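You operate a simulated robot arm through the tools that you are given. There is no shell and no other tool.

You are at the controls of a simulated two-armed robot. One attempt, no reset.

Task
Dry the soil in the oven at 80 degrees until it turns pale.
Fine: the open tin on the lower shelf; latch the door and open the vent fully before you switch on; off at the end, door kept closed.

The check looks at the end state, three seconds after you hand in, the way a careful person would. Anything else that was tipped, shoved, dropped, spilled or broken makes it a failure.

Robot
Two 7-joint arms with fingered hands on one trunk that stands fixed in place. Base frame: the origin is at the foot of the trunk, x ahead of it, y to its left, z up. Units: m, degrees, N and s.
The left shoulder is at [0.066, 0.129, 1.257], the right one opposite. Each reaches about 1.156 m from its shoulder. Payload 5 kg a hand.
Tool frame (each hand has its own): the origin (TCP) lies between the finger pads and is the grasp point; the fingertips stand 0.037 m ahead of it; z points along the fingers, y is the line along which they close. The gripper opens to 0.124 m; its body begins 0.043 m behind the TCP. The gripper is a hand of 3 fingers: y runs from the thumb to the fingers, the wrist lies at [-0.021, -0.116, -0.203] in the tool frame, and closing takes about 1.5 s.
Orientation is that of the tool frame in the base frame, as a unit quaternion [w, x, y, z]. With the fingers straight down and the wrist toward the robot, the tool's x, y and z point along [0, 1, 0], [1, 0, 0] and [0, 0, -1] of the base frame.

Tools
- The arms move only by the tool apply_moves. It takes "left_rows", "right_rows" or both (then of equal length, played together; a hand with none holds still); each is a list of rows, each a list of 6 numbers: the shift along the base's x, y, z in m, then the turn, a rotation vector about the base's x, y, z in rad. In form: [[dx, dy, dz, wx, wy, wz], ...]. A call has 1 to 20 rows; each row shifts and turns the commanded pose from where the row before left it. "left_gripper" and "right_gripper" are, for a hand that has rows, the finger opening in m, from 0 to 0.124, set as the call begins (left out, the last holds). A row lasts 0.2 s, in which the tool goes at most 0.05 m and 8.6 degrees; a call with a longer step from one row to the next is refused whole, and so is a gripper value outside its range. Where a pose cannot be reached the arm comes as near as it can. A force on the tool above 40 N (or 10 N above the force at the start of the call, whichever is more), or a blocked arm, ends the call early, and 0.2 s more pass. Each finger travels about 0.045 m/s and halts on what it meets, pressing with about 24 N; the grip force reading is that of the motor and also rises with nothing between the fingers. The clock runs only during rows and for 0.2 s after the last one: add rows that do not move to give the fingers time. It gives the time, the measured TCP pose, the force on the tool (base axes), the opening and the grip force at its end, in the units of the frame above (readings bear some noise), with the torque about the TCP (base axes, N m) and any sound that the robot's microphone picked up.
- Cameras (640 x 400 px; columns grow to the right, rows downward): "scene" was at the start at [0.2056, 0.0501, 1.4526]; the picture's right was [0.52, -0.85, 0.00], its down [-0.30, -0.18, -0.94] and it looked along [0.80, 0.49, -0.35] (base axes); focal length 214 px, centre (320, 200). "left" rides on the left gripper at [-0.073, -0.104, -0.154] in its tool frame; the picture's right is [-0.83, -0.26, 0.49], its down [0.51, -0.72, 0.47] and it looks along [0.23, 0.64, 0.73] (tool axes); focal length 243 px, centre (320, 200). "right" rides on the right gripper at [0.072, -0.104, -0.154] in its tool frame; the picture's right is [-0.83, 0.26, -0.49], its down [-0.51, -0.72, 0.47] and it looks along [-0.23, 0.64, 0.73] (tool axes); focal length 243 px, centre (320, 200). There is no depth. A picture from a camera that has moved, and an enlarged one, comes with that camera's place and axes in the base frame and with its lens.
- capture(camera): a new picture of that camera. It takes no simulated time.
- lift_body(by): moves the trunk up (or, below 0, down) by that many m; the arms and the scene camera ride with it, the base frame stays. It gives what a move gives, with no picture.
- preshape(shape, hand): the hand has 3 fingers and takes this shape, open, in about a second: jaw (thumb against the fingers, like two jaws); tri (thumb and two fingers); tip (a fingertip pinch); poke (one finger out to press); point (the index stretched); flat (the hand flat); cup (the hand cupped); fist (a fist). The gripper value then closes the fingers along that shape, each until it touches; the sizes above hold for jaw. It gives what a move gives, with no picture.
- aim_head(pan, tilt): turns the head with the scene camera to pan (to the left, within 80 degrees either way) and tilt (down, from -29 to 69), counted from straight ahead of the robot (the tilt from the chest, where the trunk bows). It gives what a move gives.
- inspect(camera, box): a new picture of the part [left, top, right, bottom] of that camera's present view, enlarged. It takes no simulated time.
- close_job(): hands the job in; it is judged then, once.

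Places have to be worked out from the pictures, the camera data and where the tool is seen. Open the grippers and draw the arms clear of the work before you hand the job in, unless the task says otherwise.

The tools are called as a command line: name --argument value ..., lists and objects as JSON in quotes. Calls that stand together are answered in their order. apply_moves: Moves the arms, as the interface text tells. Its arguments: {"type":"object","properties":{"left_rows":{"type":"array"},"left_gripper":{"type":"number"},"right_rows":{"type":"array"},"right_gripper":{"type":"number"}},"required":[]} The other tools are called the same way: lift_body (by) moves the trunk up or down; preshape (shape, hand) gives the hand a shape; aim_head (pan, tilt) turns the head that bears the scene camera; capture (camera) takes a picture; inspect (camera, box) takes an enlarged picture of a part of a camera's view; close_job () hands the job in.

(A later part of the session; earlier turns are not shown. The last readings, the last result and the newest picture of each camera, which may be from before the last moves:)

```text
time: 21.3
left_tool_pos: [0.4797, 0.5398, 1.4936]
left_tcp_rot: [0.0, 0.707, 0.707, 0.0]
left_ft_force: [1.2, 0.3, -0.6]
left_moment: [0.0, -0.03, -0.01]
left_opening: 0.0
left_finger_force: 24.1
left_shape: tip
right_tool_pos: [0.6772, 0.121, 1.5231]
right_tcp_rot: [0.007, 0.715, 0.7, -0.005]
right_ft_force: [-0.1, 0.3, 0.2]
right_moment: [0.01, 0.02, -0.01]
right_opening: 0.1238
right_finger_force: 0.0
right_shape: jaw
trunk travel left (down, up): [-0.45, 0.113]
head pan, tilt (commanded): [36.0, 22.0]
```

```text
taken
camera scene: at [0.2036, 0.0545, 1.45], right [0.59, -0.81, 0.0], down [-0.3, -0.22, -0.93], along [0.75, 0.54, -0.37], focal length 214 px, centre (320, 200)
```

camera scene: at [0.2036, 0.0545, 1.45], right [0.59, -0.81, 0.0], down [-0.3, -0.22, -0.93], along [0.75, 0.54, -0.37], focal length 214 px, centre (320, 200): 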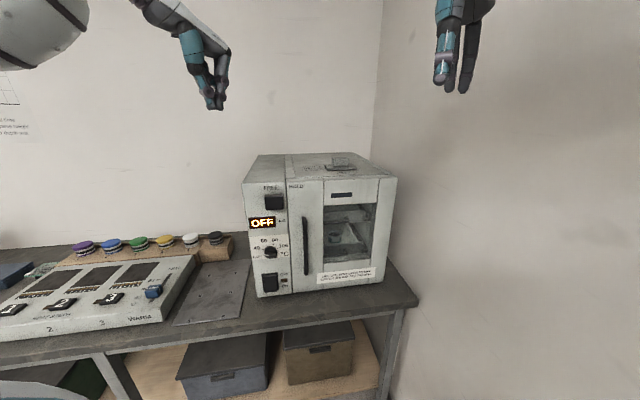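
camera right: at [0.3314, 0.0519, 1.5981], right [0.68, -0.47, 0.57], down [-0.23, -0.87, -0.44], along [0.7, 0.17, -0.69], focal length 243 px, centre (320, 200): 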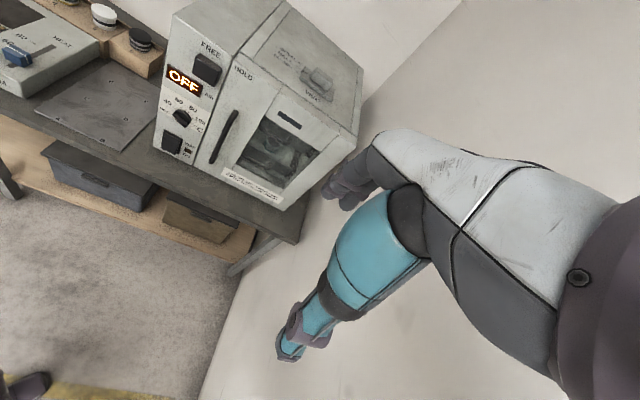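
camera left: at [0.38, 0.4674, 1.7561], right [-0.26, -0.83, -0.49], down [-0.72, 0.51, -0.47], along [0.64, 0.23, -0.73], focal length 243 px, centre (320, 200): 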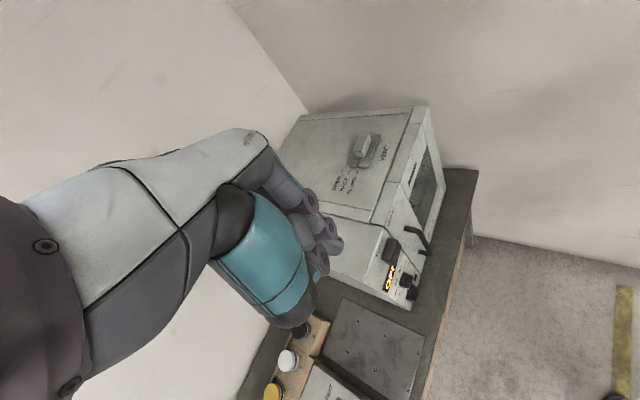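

The vent first: with the fingers pointing down and yawed so the hand faces the oven squarely, I move the left tip to above and in front of the vent block (about (0.838, 0.417)).

apply_moves --left_rows '[[0.0398, -0.0137, -0.0056, 0, 0, 0.0843], [0.0398, -0.0137, -0.0056, 0, 0, 0.0843], [0.0398, -0.0137, -0.0056, 0, 0, 0.0843], [0.0398, -0.0137, -0.0056, 0, 0, 0.0843], [0.0398, -0.0137, -0.0056, 0, 0, 0.0843], [0.0398, -0.0137, -0.0056, 0, 0, 0.0843], [0.0398, -0.0137, -0.0056, 0, 0, 0.0843], [0.0398, -0.0137, -0.0056, 0, 0, 0.0843], [0.0398, -0.0137, -0.0056, 0, 0, 0.0843]]'

capture --camera "scene"

capture --camera "right"

capture --camera "left"

```text
time: 23.3
left_tool_pos: [0.8417, 0.4133, 1.4412]
left_tcp_rot: [-0.001, 0.394, 0.919, -0.001]
left_ft_force: [0.5, 0.2, 0.3]
left_moment: [0.02, 0.03, 0.0]
left_opening: 0.0
left_finger_force: 24.5
left_shape: tip
right_tool_pos: [0.6812, 0.12, 1.522]
right_tcp_rot: [0.005, 0.714, 0.7, -0.006]
right_ft_force: [0.0, -1.1, -0.8]
right_moment: [0.01, 0.05, -0.02]
right_opening: 0.1239
right_finger_force: 0.1
right_shape: jaw
trunk travel left (down, up): [-0.45, 0.113]
head pan, tilt (commanded): [36.0, 22.0]
```

```text
taken
camera scene: at [0.2069, 0.0532, 1.4494], right [0.59, -0.81, 0.0], down [-0.31, -0.22, -0.93], along [0.75, 0.55, -0.38], focal length 214 px, centre (320, 200)
```

scene: 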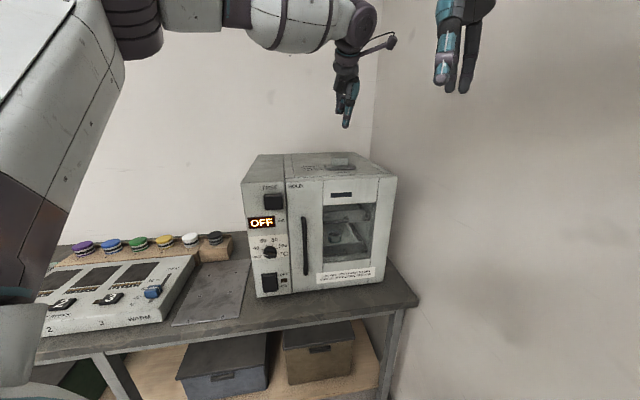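

```text
taken
camera right: at [0.5791, 0.1966, 1.6743], right [0.24, -0.83, 0.51], down [-0.73, -0.5, -0.46], along [0.64, -0.26, -0.73], focal length 243 px, centre (320, 200)
```

right: 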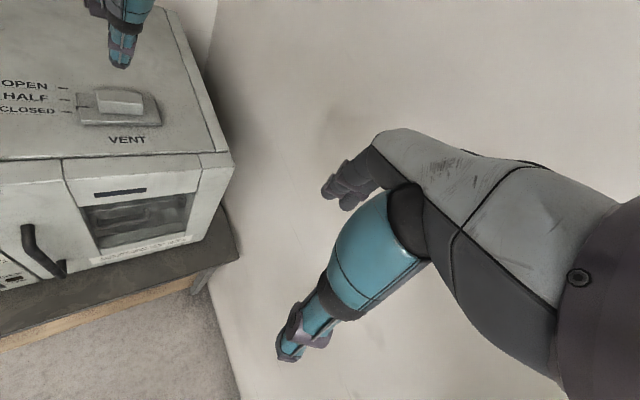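

```text
taken
camera left: at [0.8177, 0.2907, 1.5947], right [0.38, -0.78, -0.49], down [-0.87, -0.13, -0.47], along [0.3, 0.61, -0.73], focal length 243 px, centre (320, 200)
```

left: 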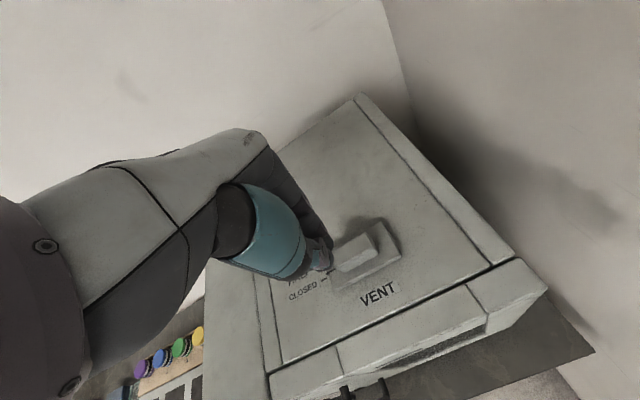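

Both cameras put the vent block centre at about (0.876, 0.448), its front face about 0.04 beyond the tip. I back off about a centimetre and come down to just above block height.

apply_moves --left_rows '[[-0.0087, -0.0083, -0.02, 0, 0, 0], [0, 0, -0.03, 0, 0, 0], [0, 0, -0.03, 0, 0, 0], [0, 0, -0.02, 0, 0, 0], [0, 0, 0, 0, 0, 0]]'

inspect --camera "right" --box '[0, 20, 240, 180]'

inspect --camera "scene" --box '[280, 100, 420, 200]'

capture --camera "left"

```text
time: 24.5
left_tool_pos: [0.8312, 0.4051, 1.3446]
left_tcp_rot: [0.0, 0.395, 0.919, 0.0]
left_ft_force: [0.7, 1.2, 0.7]
left_moment: [0.03, 0.03, -0.01]
left_opening: 0.0
left_finger_force: 23.8
left_shape: tip
right_tool_pos: [0.6785, 0.1201, 1.5234]
right_tcp_rot: [0.007, 0.715, 0.699, -0.006]
right_ft_force: [0.5, -0.6, 0.7]
right_moment: [0.01, 0.01, -0.03]
right_opening: 0.124
right_finger_force: 0.1
right_shape: jaw
trunk travel left (down, up): [-0.45, 0.113]
head pan, tilt (commanded): [36.0, 22.0]
```

```text
2.50 times, centred on (120, 100) of right
camera zoom: at [0.5748, 0.1978, 1.6761], right [0.24, -0.83, 0.51], down [-0.73, -0.5, -0.47], along [0.64, -0.26, -0.73], focal length 606 px, centre (820, 450)
```

zoom: 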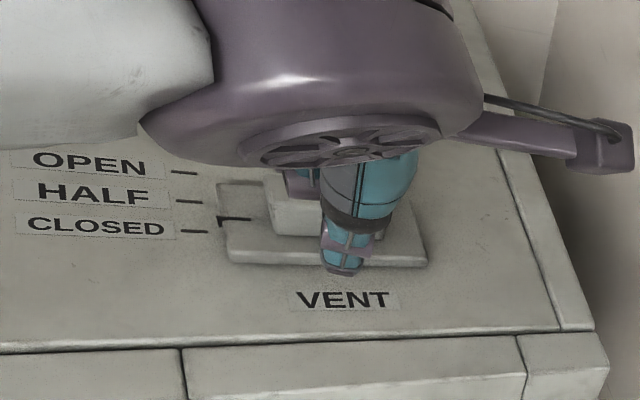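

```text
4.00 times, centred on (350, 150) of scene
camera zoom: at [0.2038, 0.0541, 1.45], right [0.59, -0.81, 0.0], down [-0.3, -0.22, -0.93], along [0.75, 0.55, -0.37], focal length 858 px, centre (200, 400)
```

zoom: 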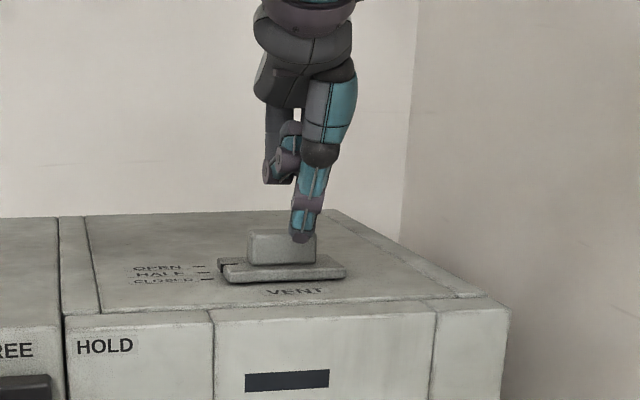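

```text
taken
camera left: at [0.8063, 0.2817, 1.4969], right [0.38, -0.78, -0.49], down [-0.87, -0.13, -0.47], along [0.31, 0.61, -0.73], focal length 243 px, centre (320, 200)
```

left: 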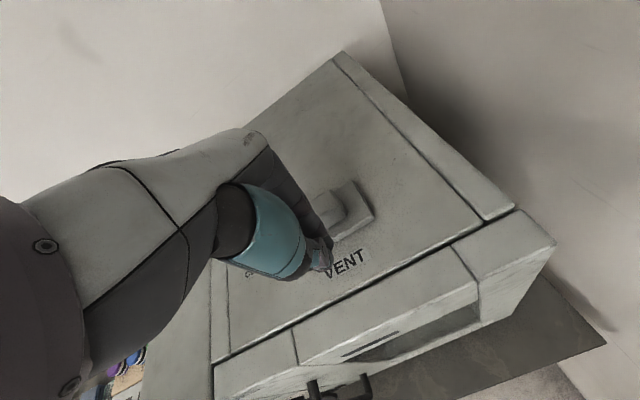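

The tip is in front of the block and within its width. I lower another 3 cm so the tip overlaps the block's height, then begin to push toward the back in small steps.

apply_moves --left_rows '[[0, 0, -0.015, 0, 0, 0], [0, 0, -0.014, 0, 0, 0], [0, 0, 0, 0, 0, 0]]'

inspect --camera "scene" --box '[300, 120, 400, 190]'

inspect --camera "right" --box '[60, 60, 200, 150]'

```text
time: 25.3
left_tool_pos: [0.8308, 0.4056, 1.3139]
left_tcp_rot: [-0.001, 0.395, 0.919, 0.0]
left_ft_force: [-0.1, 0.0, 0.9]
left_moment: [-0.01, -0.01, 0.01]
left_opening: 0.0
left_finger_force: 23.7
left_shape: tip
right_tool_pos: [0.6772, 0.122, 1.5253]
right_tcp_rot: [0.008, 0.715, 0.699, -0.005]
right_ft_force: [-0.6, 0.2, -1.0]
right_moment: [0.03, 0.05, 0.01]
right_opening: 0.1239
right_finger_force: 0.1
right_shape: jaw
trunk travel left (down, up): [-0.45, 0.113]
head pan, tilt (commanded): [36.0, 22.0]
```

```text
5.71 times, centred on (350, 155) of scene
camera zoom: at [0.2033, 0.0544, 1.4501], right [0.59, -0.81, 0.0], down [-0.3, -0.22, -0.93], along [0.75, 0.55, -0.37], focal length 1226 px, centre (149, 457)
```

zoom: 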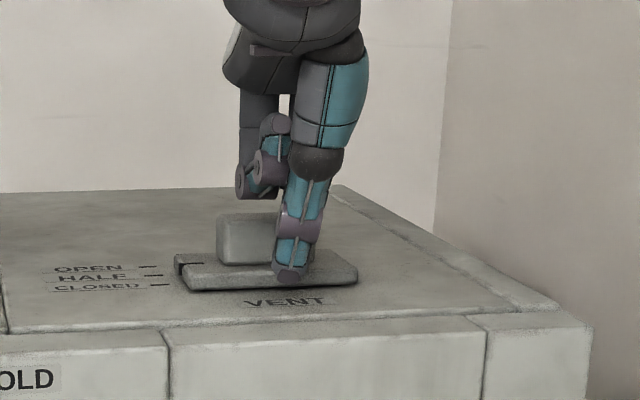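

```text
4.44 times, centred on (130, 105) of right
camera zoom: at [0.5742, 0.1982, 1.6763], right [0.24, -0.83, 0.51], down [-0.73, -0.5, -0.47], along [0.64, -0.26, -0.73], focal length 1078 px, centre (1164, 622)
```

zoom: 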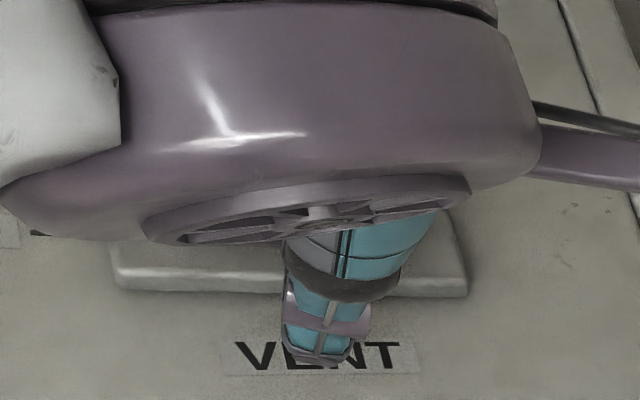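

The tip is clear and level with the block. I push toward the back in 1 cm steps.

apply_moves --left_rows '[[0.00725, 0.00689, 0, 0, 0, 0], [0.00725, 0.00689, 0, 0, 0, 0], [0.00725, 0.00689, 0, 0, 0, 0], [0.00725, 0.00689, 0, 0, 0, 0], [0.00725, 0.00689, 0, 0, 0, 0]]'

inspect --camera "scene" --box '[300, 120, 400, 190]'

```text
time: 26.5
left_tool_pos: [0.8668, 0.4411, 1.3141]
left_tcp_rot: [0.0, 0.396, 0.918, 0.0]
left_ft_force: [-0.6, -0.8, -1.4]
left_moment: [-0.03, 0.0, 0.01]
left_opening: 0.0
left_finger_force: 23.4
left_shape: tip
right_tool_pos: [0.6775, 0.123, 1.5231]
right_tcp_rot: [0.008, 0.714, 0.7, -0.005]
right_ft_force: [0.1, 0.0, 1.0]
right_moment: [0.01, -0.02, -0.02]
right_opening: 0.1239
right_finger_force: 0.1
right_shape: jaw
trunk travel left (down, up): [-0.45, 0.113]
head pan, tilt (commanded): [36.0, 22.0]
```

```text
5.71 times, centred on (350, 155) of scene
camera zoom: at [0.2039, 0.0548, 1.4499], right [0.59, -0.81, 0.0], down [-0.3, -0.22, -0.93], along [0.75, 0.54, -0.38], focal length 1226 px, centre (149, 457)
```

zoom: 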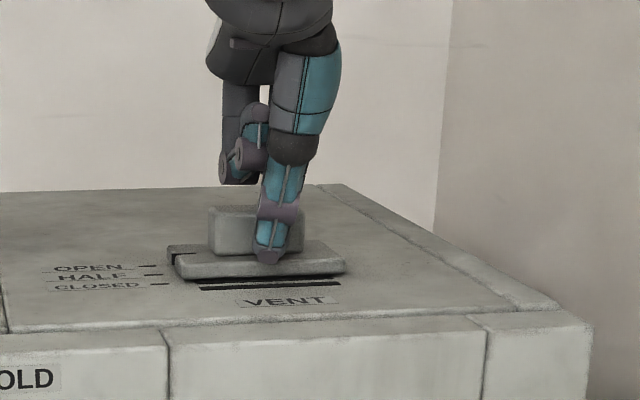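

The slide is moving and a vent slot shows beneath. I keep pushing.

apply_moves --left_rows '[[0.00725, 0.00689, 0, 0, 0, 0], [0.00725, 0.00689, 0, 0, 0, 0], [0, 0, 0, 0, 0, 0]]'

inspect --camera "scene" --box '[300, 120, 400, 190]'

inspect --camera "left" --box '[200, 150, 460, 400]'

```text
time: 27.3
left_tool_pos: [0.8797, 0.4548, 1.3169]
left_tcp_rot: [0.0, 0.395, 0.919, 0.0]
left_ft_force: [-0.1, 0.3, -0.4]
left_moment: [0.0, -0.02, 0.0]
left_opening: 0.0
left_finger_force: 24.4
left_shape: tip
right_tool_pos: [0.6764, 0.1207, 1.5254]
right_tcp_rot: [0.008, 0.715, 0.699, -0.005]
right_ft_force: [0.4, 0.8, 0.1]
right_moment: [0.02, 0.0, -0.01]
right_opening: 0.124
right_finger_force: 0.0
right_shape: jaw
trunk travel left (down, up): [-0.45, 0.113]
head pan, tilt (commanded): [36.0, 22.0]
```

```text
5.71 times, centred on (350, 155) of scene
camera zoom: at [0.2032, 0.0543, 1.4501], right [0.59, -0.81, 0.0], down [-0.3, -0.22, -0.93], along [0.75, 0.55, -0.37], focal length 1226 px, centre (149, 457)
```

zoom: 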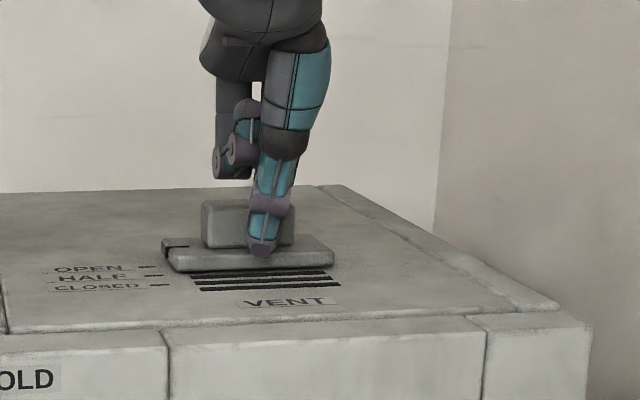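

```text
1.60 times, centred on (330, 275) of left
camera zoom: at [0.8554, 0.3318, 1.4683], right [0.38, -0.78, -0.49], down [-0.87, -0.13, -0.47], along [0.31, 0.61, -0.73], focal length 388 px, centre (304, 80)
```

zoom: 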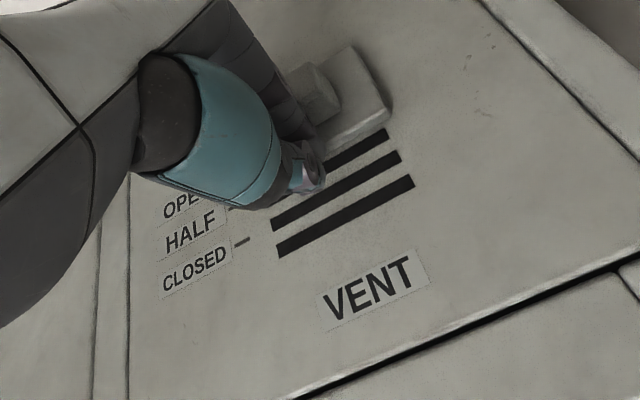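

I zoom in tightly on the vent index tick and marks to judge the travel.

inspect --camera "scene" --box '[304, 150, 364, 182]'

capture --camera "right"

```text
10.67 times, centred on (334, 166) of scene
camera zoom: at [0.2032, 0.0543, 1.4501], right [0.59, -0.81, 0.0], down [-0.3, -0.22, -0.93], along [0.75, 0.55, -0.37], focal length 2288 px, centre (171, 563)
```

zoom: 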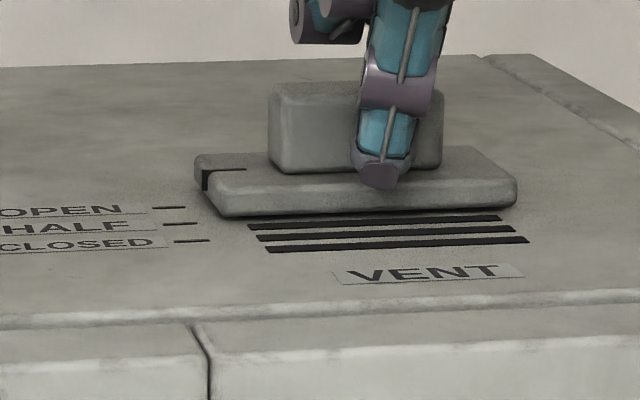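

```text
taken
camera right: at [0.5741, 0.1981, 1.6763], right [0.24, -0.83, 0.51], down [-0.73, -0.5, -0.47], along [0.64, -0.26, -0.73], focal length 243 px, centre (320, 200)
```

right: 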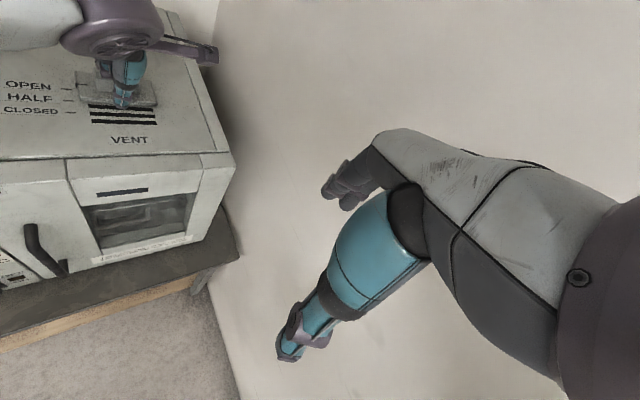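

I check from the right camera, which looks down more steeply.

inspect --camera "right" --box '[40, 60, 170, 140]'

```text
4.92 times, centred on (105, 100) of right
camera zoom: at [0.5741, 0.1981, 1.6763], right [0.24, -0.83, 0.51], down [-0.73, -0.5, -0.47], along [0.64, -0.26, -0.73], focal length 1194 px, centre (1378, 692)
```

zoom: 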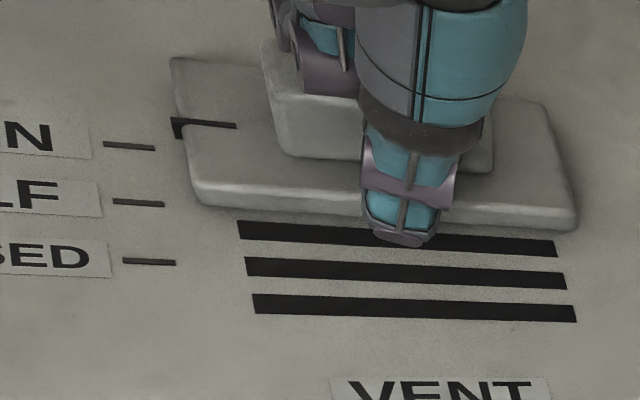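

The index tick now sits at the OPEN line, to within 1–2 mm. I nudge a few millimetres more to feel for the stop.

apply_moves --left_rows '[[0.0022, 0.0021, 0, 0, 0, 0], [0.0022, 0.0021, 0, 0, 0, 0]]'

inspect --camera "right" --box '[40, 60, 170, 140]'

```text
time: 27.9
left_tool_pos: [0.8832, 0.459, 1.3157]
left_tcp_rot: [0.0, 0.396, 0.918, 0.001]
left_ft_force: [-1.6, -0.9, 1.5]
left_moment: [0.01, -0.03, -0.01]
left_opening: 0.0001
left_finger_force: 24.4
left_shape: tip
right_tool_pos: [0.6775, 0.1206, 1.5244]
right_tcp_rot: [0.007, 0.715, 0.7, -0.003]
right_ft_force: [-0.6, 0.1, -0.6]
right_moment: [0.0, 0.0, 0.02]
right_opening: 0.1237
right_finger_force: 0.0
right_shape: jaw
trunk travel left (down, up): [-0.45, 0.113]
head pan, tilt (commanded): [36.0, 22.0]
```

```text
4.92 times, centred on (105, 100) of right
camera zoom: at [0.5729, 0.1972, 1.677], right [0.24, -0.83, 0.51], down [-0.73, -0.5, -0.47], along [0.64, -0.26, -0.72], focal length 1194 px, centre (1378, 692)
```

zoom: 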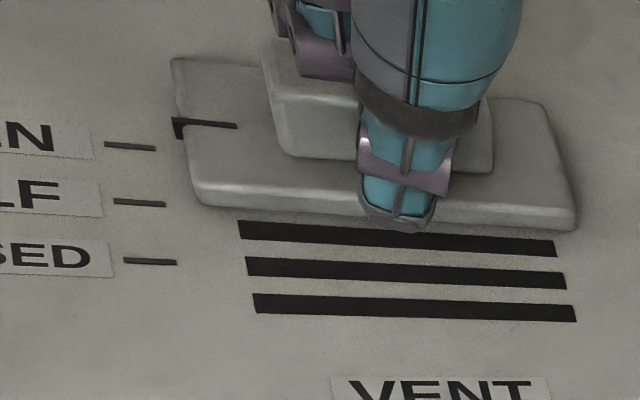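

The slide stayed put while the finger moved, so it has snapped into the OPEN detent, and three slots show uncovered. I back the finger off and lift clear of the vent block.

apply_moves --left_rows '[[-0.0145, -0.0138, 0, 0, 0, 0], [0, 0, 0.04, 0, 0, 0], [0, 0, 0.04, 0, 0, 0], [0, 0, 0.035, 0, 0, 0], [-0.037, 0.0097, 0, 0, 0, 0], [-0.037, 0.0097, 0, 0, 0, 0], [-0.037, 0.0097, 0, 0, 0, 0], [-0.037, 0.0097, 0, 0, 0, 0], [-0.037, 0.0097, 0, 0, 0, 0], [-0.037, 0.0097, 0, 0, 0, 0], [-0.037, 0.0097, 0, 0, 0, 0], [-0.037, 0.0097, 0, 0, 0, 0], [-0.037, 0.0097, 0, 0, 0, 0], [-0.037, 0.0097, 0, 0, 0, 0]]'

inspect --camera "right" --box '[0, 40, 240, 200]'

capture --camera "scene"

```text
time: 30.9
left_tool_pos: [0.4993, 0.5445, 1.4282]
left_tcp_rot: [0.001, 0.396, 0.918, 0.0]
left_ft_force: [-1.0, 1.2, -1.0]
left_moment: [-0.06, -0.02, -0.04]
left_opening: 0.0
left_finger_force: 23.9
left_shape: tip
right_tool_pos: [0.6738, 0.1229, 1.5244]
right_tcp_rot: [0.008, 0.715, 0.699, -0.005]
right_ft_force: [0.0, 0.6, 0.0]
right_moment: [-0.02, -0.03, -0.03]
right_opening: 0.1239
right_finger_force: 0.0
right_shape: jaw
trunk travel left (down, up): [-0.45, 0.113]
head pan, tilt (commanded): [36.0, 22.0]
```

```text
2.50 times, centred on (120, 120) of right
camera zoom: at [0.572, 0.2001, 1.6769], right [0.24, -0.83, 0.51], down [-0.73, -0.5, -0.47], along [0.64, -0.26, -0.72], focal length 606 px, centre (820, 400)
```

zoom: 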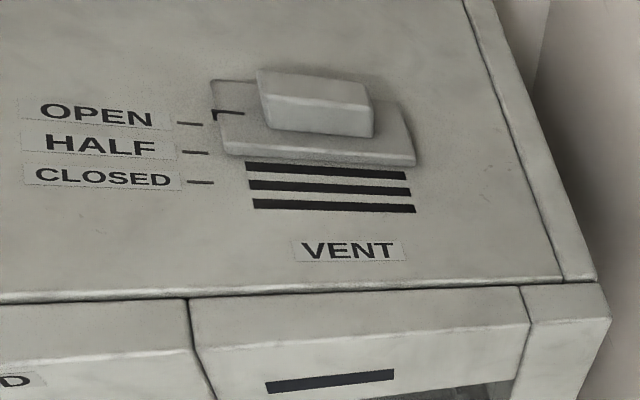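

```text
taken
camera scene: at [0.2016, 0.056, 1.4503], right [0.59, -0.81, 0.0], down [-0.3, -0.22, -0.93], along [0.75, 0.54, -0.37], focal length 214 px, centre (320, 200)
```

scene: 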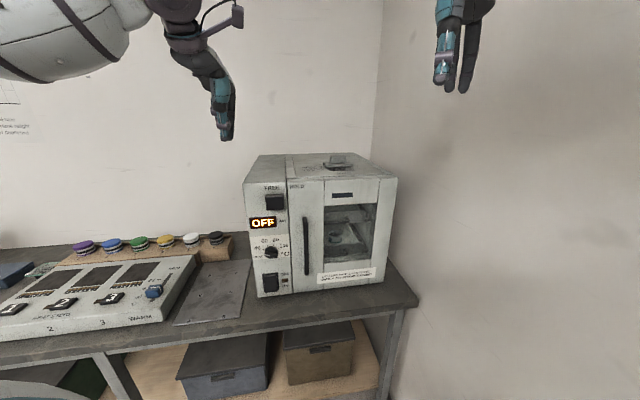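

The vent is fully open: the tick has the same offset from OPEN as it had from CLOSED. Next I pitch the left hand so its fingers point horizontally into the oven front.

apply_moves --left_rows '[[0, 0, 0, 0.0985, -0.1037, 0], [0, 0, 0, 0.0985, -0.1037, 0], [0, 0, 0, 0.0985, -0.1037, 0], [0, 0, 0, 0.0985, -0.1037, 0], [0, 0, 0, 0.0985, -0.1037, 0], [0, 0, 0, 0.0985, -0.1037, 0]]'

capture --camera "scene"

```text
time: 32.3
left_tool_pos: [0.4987, 0.54, 1.4301]
left_tcp_rot: [0.166, 0.359, 0.834, 0.384]
left_ft_force: [-0.1, -1.1, -0.5]
left_moment: [-0.01, -0.02, 0.03]
left_opening: 0.0
left_finger_force: 24.2
left_shape: tip
right_tool_pos: [0.676, 0.1184, 1.5257]
right_tcp_rot: [0.008, 0.714, 0.7, -0.004]
right_ft_force: [0.1, -0.5, 1.3]
right_moment: [0.0, -0.03, -0.03]
right_opening: 0.1239
right_finger_force: 0.1
right_shape: jaw
trunk travel left (down, up): [-0.45, 0.113]
head pan, tilt (commanded): [36.0, 22.0]
```

```text
taken
camera scene: at [0.2018, 0.053, 1.4505], right [0.59, -0.81, 0.0], down [-0.3, -0.22, -0.93], along [0.75, 0.55, -0.37], focal length 214 px, centre (320, 200)
```

scene: 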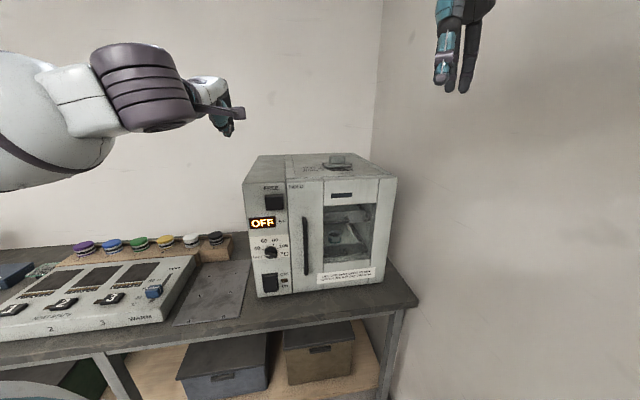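

The arm is tracking well. I finish the pitch and add a 20° roll.

apply_moves --left_rows '[[0, 0, 0, 0.0985, -0.1037, 0], [0, 0, 0, 0.0985, -0.1037, 0], [0, 0, 0, 0.0985, -0.1037, 0], [0, 0, 0, 0.0985, -0.1037, 0], [0, 0, 0, 0.0985, -0.1037, 0], [0, 0, 0, 0.0843, 0.0801, 0], [0, 0, 0, 0.0843, 0.0801, 0], [0, 0, 0, 0.0843, 0.0801, 0], [0, 0, 0, 0, 0, 0]]'

capture --camera "scene"

capture --camera "left"

```text
time: 34.3
left_tool_pos: [0.5142, 0.5528, 1.4363]
left_tcp_rot: [0.162, 0.388, 0.591, 0.689]
left_ft_force: [-1.2, -0.5, 0.2]
left_moment: [-0.05, 0.01, 0.0]
left_opening: 0.0001
left_finger_force: 23.7
left_shape: tip
left hand out of reach, approached as far as the arm can: row 2, 3
right_tool_pos: [0.678, 0.1216, 1.5242]
right_tcp_rot: [0.007, 0.714, 0.7, -0.005]
right_ft_force: [0.4, 0.5, 0.5]
right_moment: [-0.02, 0.01, 0.03]
right_opening: 0.124
right_finger_force: 0.1
right_shape: jaw
trunk travel left (down, up): [-0.45, 0.113]
head pan, tilt (commanded): [36.0, 22.0]
```

```text
taken
camera scene: at [0.2037, 0.0546, 1.45], right [0.59, -0.81, 0.0], down [-0.3, -0.22, -0.93], along [0.75, 0.55, -0.37], focal length 214 px, centre (320, 200)
```

scene: 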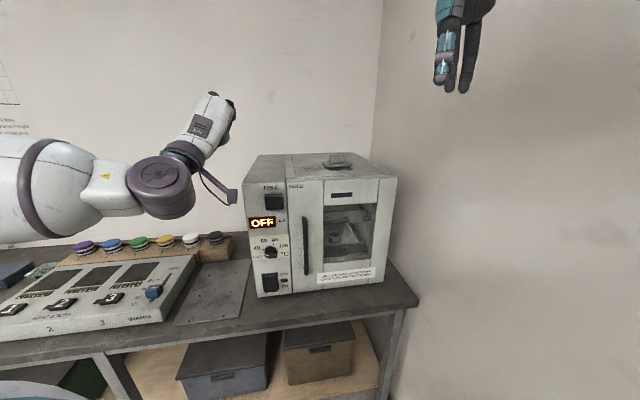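

```text
taken
camera left: at [0.4252, 0.4248, 1.313], right [0.83, -0.16, -0.53], down [-0.16, 0.85, -0.5], along [0.53, 0.5, 0.68], focal length 243 px, centre (320, 200)
```

left: 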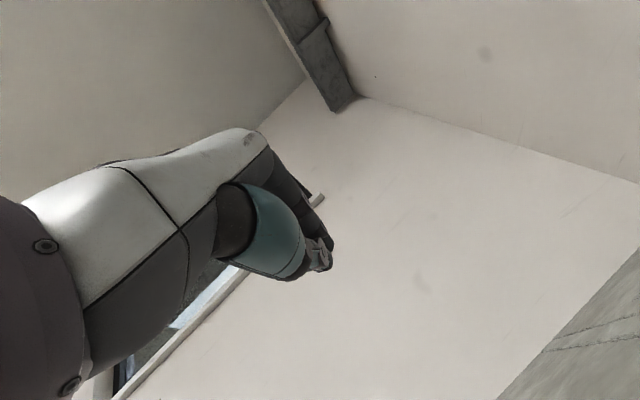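

The hand now points squarely at the panel with a 20° roll. I retreat a little and descend to latch height, standing off to the left of the latch block.

apply_moves --left_rows '[[-0.0145, -0.0138, -0.01, 0, 0, 0], [-0.0145, -0.0138, -0.02, 0, 0, 0], [-0.0073, -0.0069, -0.04, 0, 0, 0], [0, 0, -0.04, 0, 0, 0], [0, 0, -0.04, 0, 0, 0], [0, 0, -0.04, 0, 0, 0], [0, 0, -0.04, 0, 0, 0], [0, 0, 0, 0, 0, 0]]'

capture --camera "scene"

capture --camera "left"

capture --camera "right"

```text
time: 36.1
left_tool_pos: [0.5135, 0.5515, 1.2185]
left_tcp_rot: [0.162, 0.388, 0.59, 0.689]
left_ft_force: [-0.1, -0.2, -1.1]
left_moment: [-0.01, 0.01, 0.01]
left_opening: 0.0003
left_finger_force: 24.0
left_shape: tip
left hand out of reach, approached as far as the arm can: row 1, 2, 3
right_tool_pos: [0.6763, 0.1213, 1.5251]
right_tcp_rot: [0.007, 0.714, 0.7, -0.005]
right_ft_force: [0.1, -0.6, -0.5]
right_moment: [0.0, -0.01, -0.03]
right_opening: 0.1238
right_finger_force: 0.0
right_shape: jaw
trunk travel left (down, up): [-0.45, 0.113]
head pan, tilt (commanded): [36.0, 22.0]
```

```text
taken
camera scene: at [0.2028, 0.0541, 1.4502], right [0.59, -0.81, 0.0], down [-0.3, -0.22, -0.93], along [0.75, 0.55, -0.37], focal length 214 px, centre (320, 200)
```

scene: 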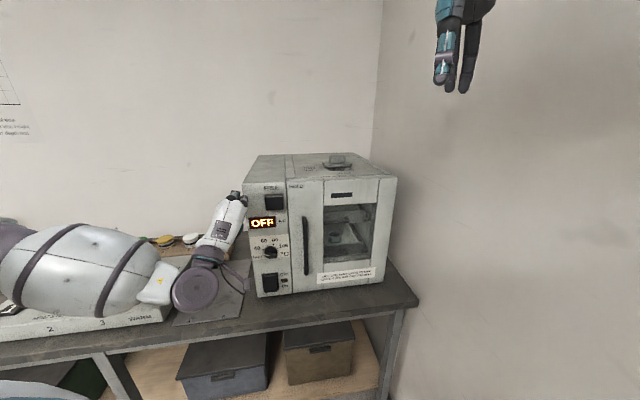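

```text
taken
camera left: at [0.426, 0.4251, 1.095], right [0.83, -0.16, -0.53], down [-0.15, 0.85, -0.5], along [0.53, 0.5, 0.68], focal length 243 px, centre (320, 200)
```

left: 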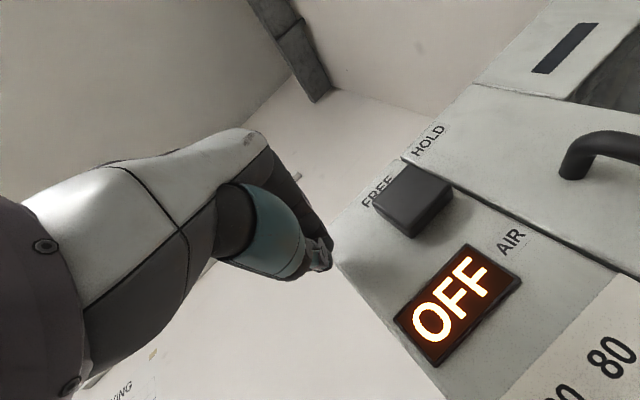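

```text
taken
camera right: at [0.5736, 0.1978, 1.6767], right [0.24, -0.83, 0.51], down [-0.73, -0.5, -0.47], along [0.64, -0.26, -0.72], focal length 243 px, centre (320, 200)
```

right: 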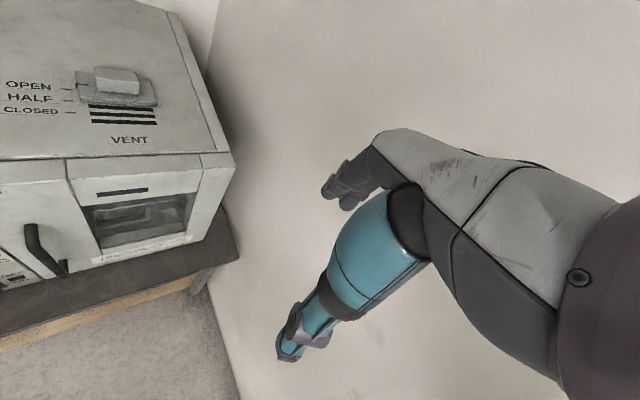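

The tip stands left of the latch block (block spans u≈0.068–0.115, z≈1.171–1.228). I drop to mid-block height and move in until the tip is about 1 cm off the panel.

apply_moves --left_rows '[[0, 0, -0.017, 0, 0, 0], [0.008, 0.0076, 0, 0, 0, 0], [0.008, 0.0076, 0, 0, 0, 0], [0, 0, 0, 0, 0, 0]]'

inspect --camera "scene" --box '[215, 150, 315, 240]'

capture --camera "left"

```text
time: 37.1
left_tool_pos: [0.5284, 0.5661, 1.2026]
left_tcp_rot: [0.163, 0.387, 0.59, 0.689]
left_ft_force: [-24.5, -20.4, -7.2]
left_moment: [-0.43, 0.41, 0.13]
left_opening: 0.0
left_finger_force: 24.0
left_shape: tip
right_tool_pos: [0.6727, 0.1179, 1.5264]
right_tcp_rot: [0.008, 0.715, 0.7, -0.004]
right_ft_force: [0.7, 0.3, 0.2]
right_moment: [-0.06, 0.0, -0.01]
right_opening: 0.124
right_finger_force: 0.1
right_shape: jaw
trunk travel left (down, up): [-0.45, 0.113]
head pan, tilt (commanded): [36.0, 22.0]
```

```text
4.44 times, centred on (265, 195) of scene
camera zoom: at [0.1997, 0.0516, 1.4506], right [0.59, -0.81, 0.0], down [-0.3, -0.22, -0.93], along [0.75, 0.55, -0.37], focal length 953 px, centre (564, 222)
```

zoom: 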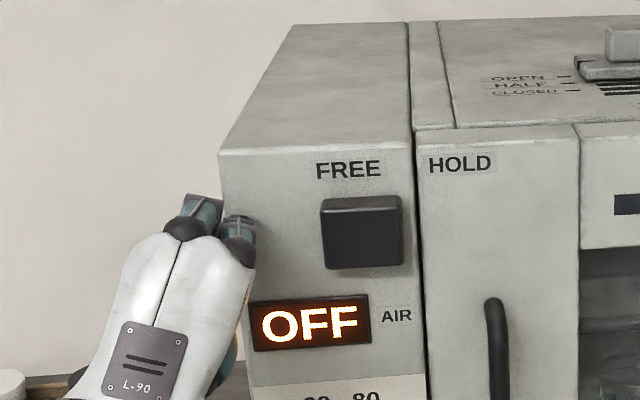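

```text
taken
camera left: at [0.4399, 0.438, 1.0787], right [0.83, -0.16, -0.53], down [-0.15, 0.85, -0.5], along [0.53, 0.5, 0.68], focal length 243 px, centre (320, 200)
```

left: 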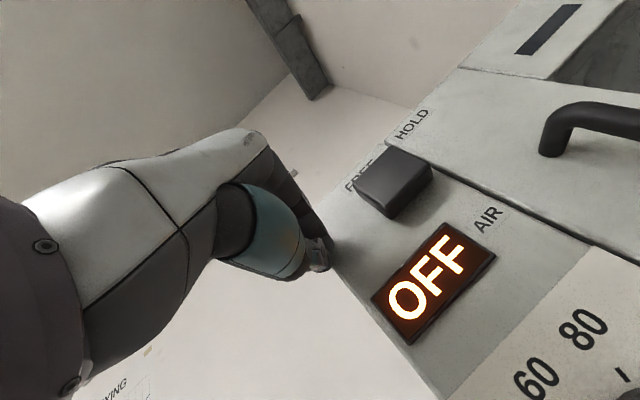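

The tip touched the panel sooner than expected (about 32 N), so the face is about 1.4 cm nearer than I thought. I back off a centimetre right away and check that the oven hasn't shifted.

apply_moves --left_rows '[[-0.0085, -0.008, 0, 0, 0, 0], [0, 0, 0, 0, 0, 0]]'

capture --camera "scene"

inspect --camera "right" --box '[0, 40, 240, 200]'

```text
time: 37.7
left_tool_pos: [0.5218, 0.5601, 1.2009]
left_tcp_rot: [0.162, 0.386, 0.591, 0.69]
left_ft_force: [-0.3, 0.7, 0.5]
left_moment: [0.0, 0.03, 0.0]
left_opening: 0.0002
left_finger_force: 24.0
left_shape: tip
right_tool_pos: [0.6767, 0.1196, 1.5242]
right_tcp_rot: [0.007, 0.714, 0.7, -0.003]
right_ft_force: [-0.6, 0.0, 0.5]
right_moment: [0.02, 0.01, -0.01]
right_opening: 0.124
right_finger_force: 0.0
right_shape: jaw
trunk travel left (down, up): [-0.45, 0.113]
head pan, tilt (commanded): [36.0, 22.0]
```

```text
taken
camera scene: at [0.2019, 0.0533, 1.4504], right [0.59, -0.81, 0.0], down [-0.3, -0.22, -0.93], along [0.75, 0.55, -0.37], focal length 214 px, centre (320, 200)
```

scene: 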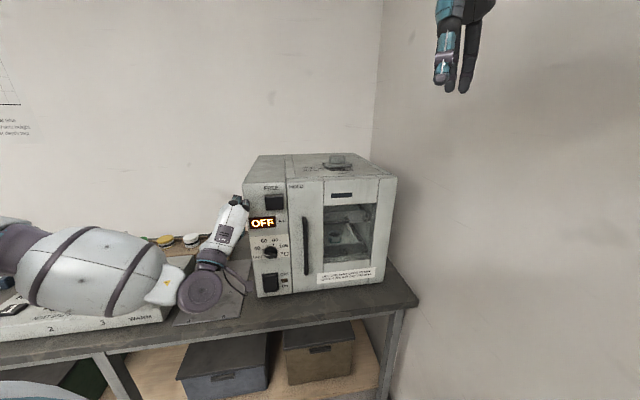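

```text
2.50 times, centred on (120, 120) of right
camera zoom: at [0.5725, 0.1968, 1.6773], right [0.24, -0.83, 0.51], down [-0.73, -0.5, -0.47], along [0.64, -0.26, -0.72], focal length 606 px, centre (820, 400)
```

zoom: 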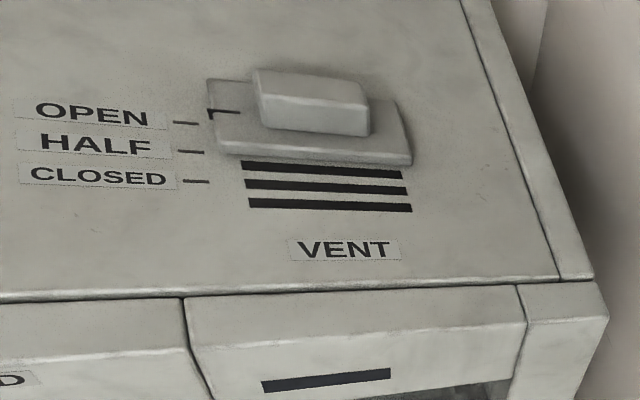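

The oven hasn't moved; the small pixel offset matches camera noise. Now I slide the tip to the right, toward the latch block.

apply_moves --left_rows '[[0.00827, -0.0087, 0, 0, 0, 0], [0.00827, -0.0087, 0, 0, 0, 0], [0.00827, -0.0087, 0, 0, 0, 0], [0.00689, -0.00725, 0, 0, 0, 0], [0, 0, 0, 0, 0, 0]]'

inspect --camera "scene" --box '[215, 150, 315, 240]'

capture --camera "left"

```text
time: 38.9
left_tool_pos: [0.5532, 0.5273, 1.1995]
left_tcp_rot: [0.163, 0.388, 0.59, 0.689]
left_ft_force: [0.0, -0.8, -0.2]
left_moment: [0.01, -0.01, 0.0]
left_opening: 0.0002
left_finger_force: 23.9
left_shape: tip
right_tool_pos: [0.6773, 0.1212, 1.5243]
right_tcp_rot: [0.008, 0.714, 0.7, -0.006]
right_ft_force: [-0.1, -0.2, -0.4]
right_moment: [0.0, -0.01, -0.03]
right_opening: 0.124
right_finger_force: 0.0
right_shape: jaw
trunk travel left (down, up): [-0.45, 0.113]
head pan, tilt (commanded): [36.0, 22.0]
```

```text
4.44 times, centred on (265, 195) of scene
camera zoom: at [0.2029, 0.0543, 1.4502], right [0.59, -0.81, 0.0], down [-0.3, -0.22, -0.93], along [0.75, 0.55, -0.37], focal length 953 px, centre (564, 222)
```

zoom: 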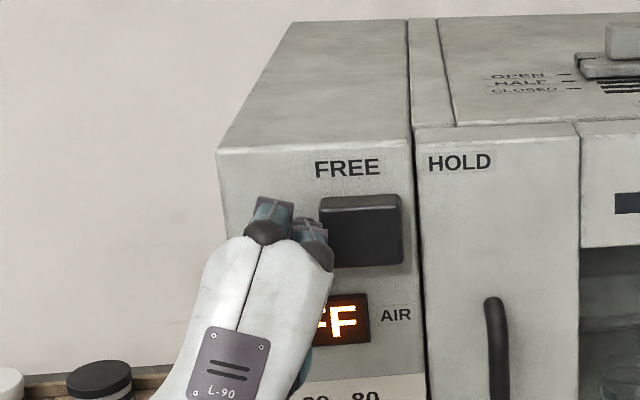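

```text
taken
camera left: at [0.4657, 0.4001, 1.0768], right [0.83, -0.16, -0.53], down [-0.15, 0.85, -0.5], along [0.53, 0.5, 0.68], focal length 243 px, centre (320, 200)
```

left: 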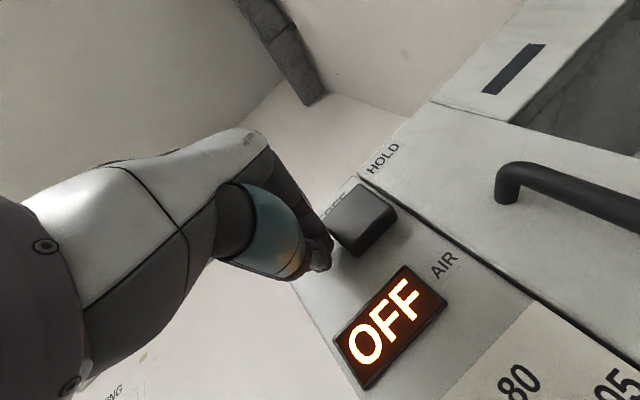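

The tip is right beside the block. I continue pushing right in 1 cm steps.

apply_moves --left_rows '[[0.00689, -0.00725, 0, 0, 0, 0], [0.00689, -0.00725, 0, 0, 0, 0], [0.00689, -0.00725, 0, 0, 0, 0], [0, 0, 0, 0, 0, 0]]'

inspect --camera "scene" --box '[215, 150, 315, 240]'

capture --camera "left"

```text
time: 39.9
left_tool_pos: [0.5751, 0.5055, 1.1993]
left_tcp_rot: [0.163, 0.387, 0.591, 0.689]
left_ft_force: [0.7, -0.9, -0.6]
left_moment: [0.03, 0.01, 0.0]
left_opening: 0.0
left_finger_force: 23.5
left_shape: tip
right_tool_pos: [0.6768, 0.1214, 1.5242]
right_tcp_rot: [0.007, 0.715, 0.699, -0.005]
right_ft_force: [-0.7, -0.1, -0.2]
right_moment: [0.01, 0.03, -0.01]
right_opening: 0.1241
right_finger_force: 0.0
right_shape: jaw
trunk travel left (down, up): [-0.45, 0.113]
head pan, tilt (commanded): [36.0, 22.0]
```

```text
4.44 times, centred on (265, 195) of scene
camera zoom: at [0.2034, 0.0545, 1.4501], right [0.59, -0.81, 0.0], down [-0.3, -0.22, -0.93], along [0.75, 0.55, -0.37], focal length 953 px, centre (564, 222)
```

zoom: 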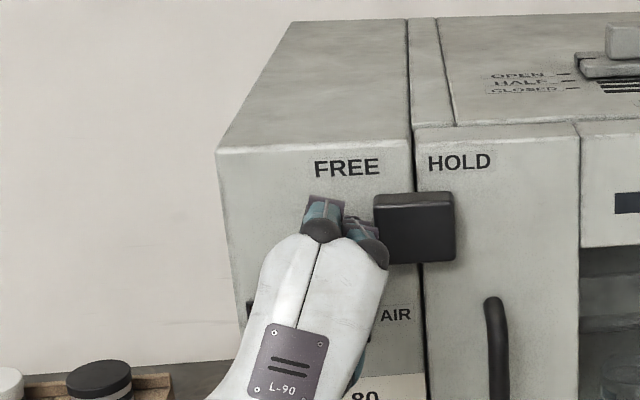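

```text
taken
camera left: at [0.4872, 0.3781, 1.0759], right [0.83, -0.16, -0.53], down [-0.15, 0.85, -0.5], along [0.53, 0.5, 0.68], focal length 243 px, centre (320, 200)
```

left: 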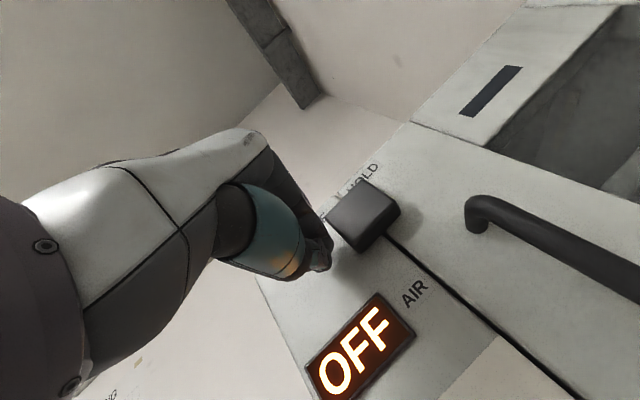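

The block has slid to the door gap. I push on toward HOLD.

apply_moves --left_rows '[[0.00689, -0.00725, 0, 0, 0, 0], [0.00689, -0.00725, 0, 0, 0, 0], [0, 0, 0, 0, 0, 0]]'

inspect --camera "scene" --box '[215, 150, 315, 240]'

```text
time: 40.7
left_tool_pos: [0.5824, 0.4981, 1.2015]
left_tcp_rot: [0.159, 0.383, 0.592, 0.691]
left_ft_force: [-30.3, 27.6, -2.5]
left_moment: [-0.14, -0.09, 0.86]
left_opening: 0.0002
left_finger_force: 23.7
left_shape: tip
right_tool_pos: [0.6724, 0.1235, 1.5263]
right_tcp_rot: [0.01, 0.715, 0.699, -0.005]
right_ft_force: [-0.2, -1.0, -0.3]
right_moment: [0.05, 0.0, 0.0]
right_opening: 0.1239
right_finger_force: 0.0
right_shape: jaw
trunk travel left (down, up): [-0.45, 0.113]
head pan, tilt (commanded): [36.0, 22.0]
stopped in row 3 (left hand): the force on the tool passed its limit at 45 N (the readings are from after the stop); the commanded pose is now the measured one
```

```text
4.44 times, centred on (265, 195) of scene
camera zoom: at [0.1985, 0.0569, 1.4507], right [0.59, -0.81, 0.0], down [-0.3, -0.22, -0.93], along [0.75, 0.54, -0.37], focal length 953 px, centre (564, 222)
```

zoom: 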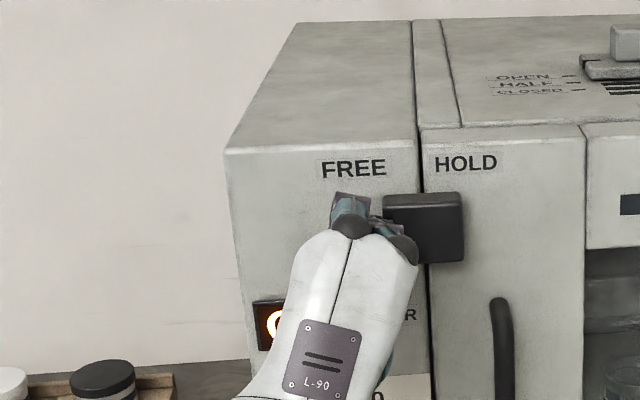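

The block hit its stop straddling the gap at the HOLD end, so the latch is fully over. I back off left at once and check that nothing shifted.

apply_moves --left_rows '[[-0.0103, 0.0109, 0, 0, 0, 0], [-0.0138, 0.0145, 0, 0, 0, 0], [-0.0207, 0.0218, 0, 0, 0, 0], [-0.0207, 0.0218, 0, 0, 0, 0], [0, 0, 0, 0, 0, 0]]'

inspect --camera "scene" --box '[215, 150, 315, 240]'

inspect --camera "right" --box '[0, 40, 240, 200]'

capture --camera "scene"

```text
time: 41.9
left_tool_pos: [0.5224, 0.5641, 1.1992]
left_tcp_rot: [0.161, 0.386, 0.591, 0.69]
left_ft_force: [1.4, 0.0, -0.2]
left_moment: [0.02, -0.01, 0.01]
left_opening: 0.0003
left_finger_force: 23.6
left_shape: tip
right_tool_pos: [0.6777, 0.1218, 1.5244]
right_tcp_rot: [0.007, 0.714, 0.7, -0.004]
right_ft_force: [0.6, 0.9, -0.1]
right_moment: [0.0, 0.02, 0.01]
right_opening: 0.1242
right_finger_force: 0.0
right_shape: jaw
trunk travel left (down, up): [-0.45, 0.113]
head pan, tilt (commanded): [36.0, 22.0]
```

```text
4.44 times, centred on (265, 195) of scene
camera zoom: at [0.2032, 0.0553, 1.4501], right [0.59, -0.81, 0.0], down [-0.3, -0.22, -0.93], along [0.75, 0.54, -0.37], focal length 953 px, centre (564, 222)
```

zoom: 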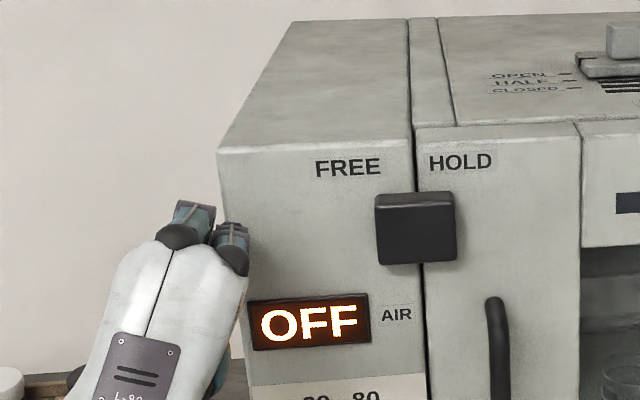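

```text
2.50 times, centred on (120, 120) of right
camera zoom: at [0.5739, 0.1995, 1.6761], right [0.24, -0.83, 0.51], down [-0.73, -0.5, -0.47], along [0.64, -0.26, -0.72], focal length 606 px, centre (820, 400)
```

zoom: 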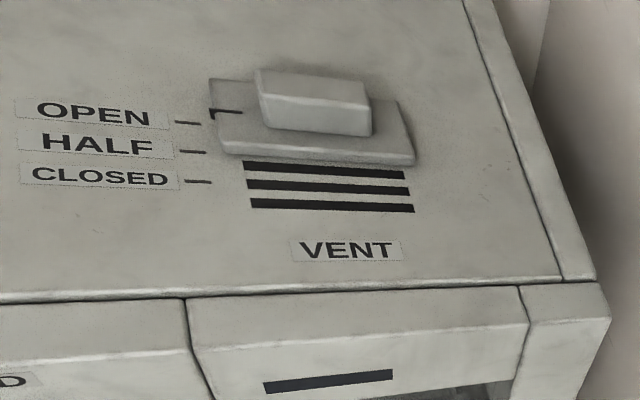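

```text
taken
camera scene: at [0.2032, 0.0553, 1.4501], right [0.59, -0.81, 0.0], down [-0.3, -0.22, -0.93], along [0.75, 0.54, -0.37], focal length 214 px, centre (320, 200)
```

scene: 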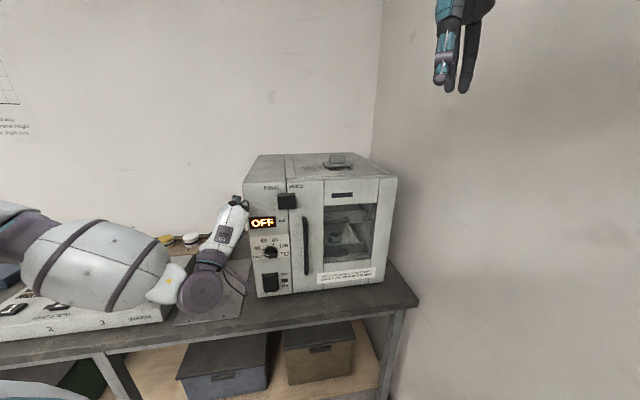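

The latch is at HOLD, the vent still at OPEN, and the oven in place. Next the dial: I open the pinch to about 6 cm and move the hand down and right to stand off in front of it.

apply_moves --left_rows '[[-0.0087, -0.0083, -0.03, 0, 0, 0], [-0.0087, -0.0083, -0.035, 0, 0, 0], [-0.0087, -0.0083, -0.035, 0, 0, 0], [-0.0087, -0.0083, -0.035, 0, 0, 0], [-0.004, -0.0038, -0.02, 0, 0, 0], [0, 0, 0, 0, 0, 0]]' --left_gripper 0.06

capture --camera "scene"

capture --camera "left"

```text
time: 43.3
left_tool_pos: [0.4845, 0.5249, 1.0441]
left_tcp_rot: [0.16, 0.386, 0.591, 0.69]
left_ft_force: [0.1, 0.4, 0.4]
left_moment: [-0.01, -0.01, 0.01]
left_opening: 0.0596
left_finger_force: 0.1
left_shape: tip
right_tool_pos: [0.6777, 0.1205, 1.5249]
right_tcp_rot: [0.007, 0.714, 0.7, -0.005]
right_ft_force: [-0.9, -0.6, -1.1]
right_moment: [-0.04, 0.0, -0.01]
right_opening: 0.1241
right_finger_force: 0.1
right_shape: jaw
trunk travel left (down, up): [-0.45, 0.113]
head pan, tilt (commanded): [36.0, 22.0]
```

```text
taken
camera scene: at [0.2033, 0.0541, 1.4502], right [0.59, -0.81, 0.0], down [-0.3, -0.22, -0.93], along [0.75, 0.55, -0.37], focal length 214 px, centre (320, 200)
```

scene: 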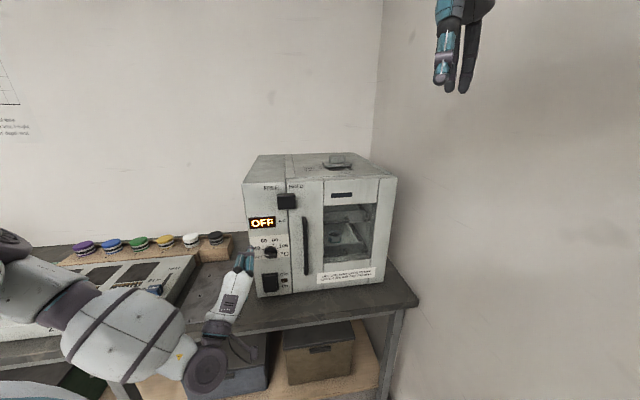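

```text
taken
camera left: at [0.397, 0.3972, 0.9199], right [0.83, -0.16, -0.53], down [-0.16, 0.85, -0.5], along [0.53, 0.5, 0.68], focal length 243 px, centre (320, 200)
```

left: 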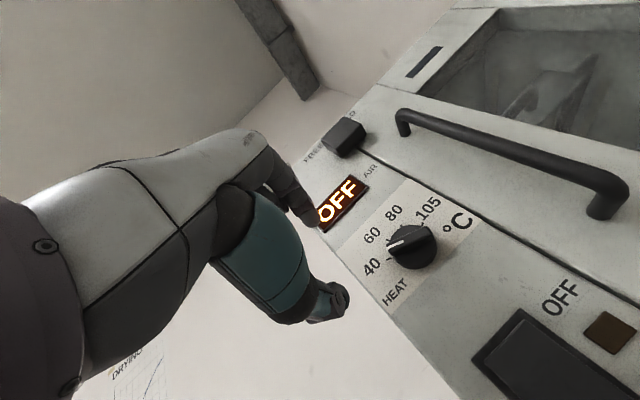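

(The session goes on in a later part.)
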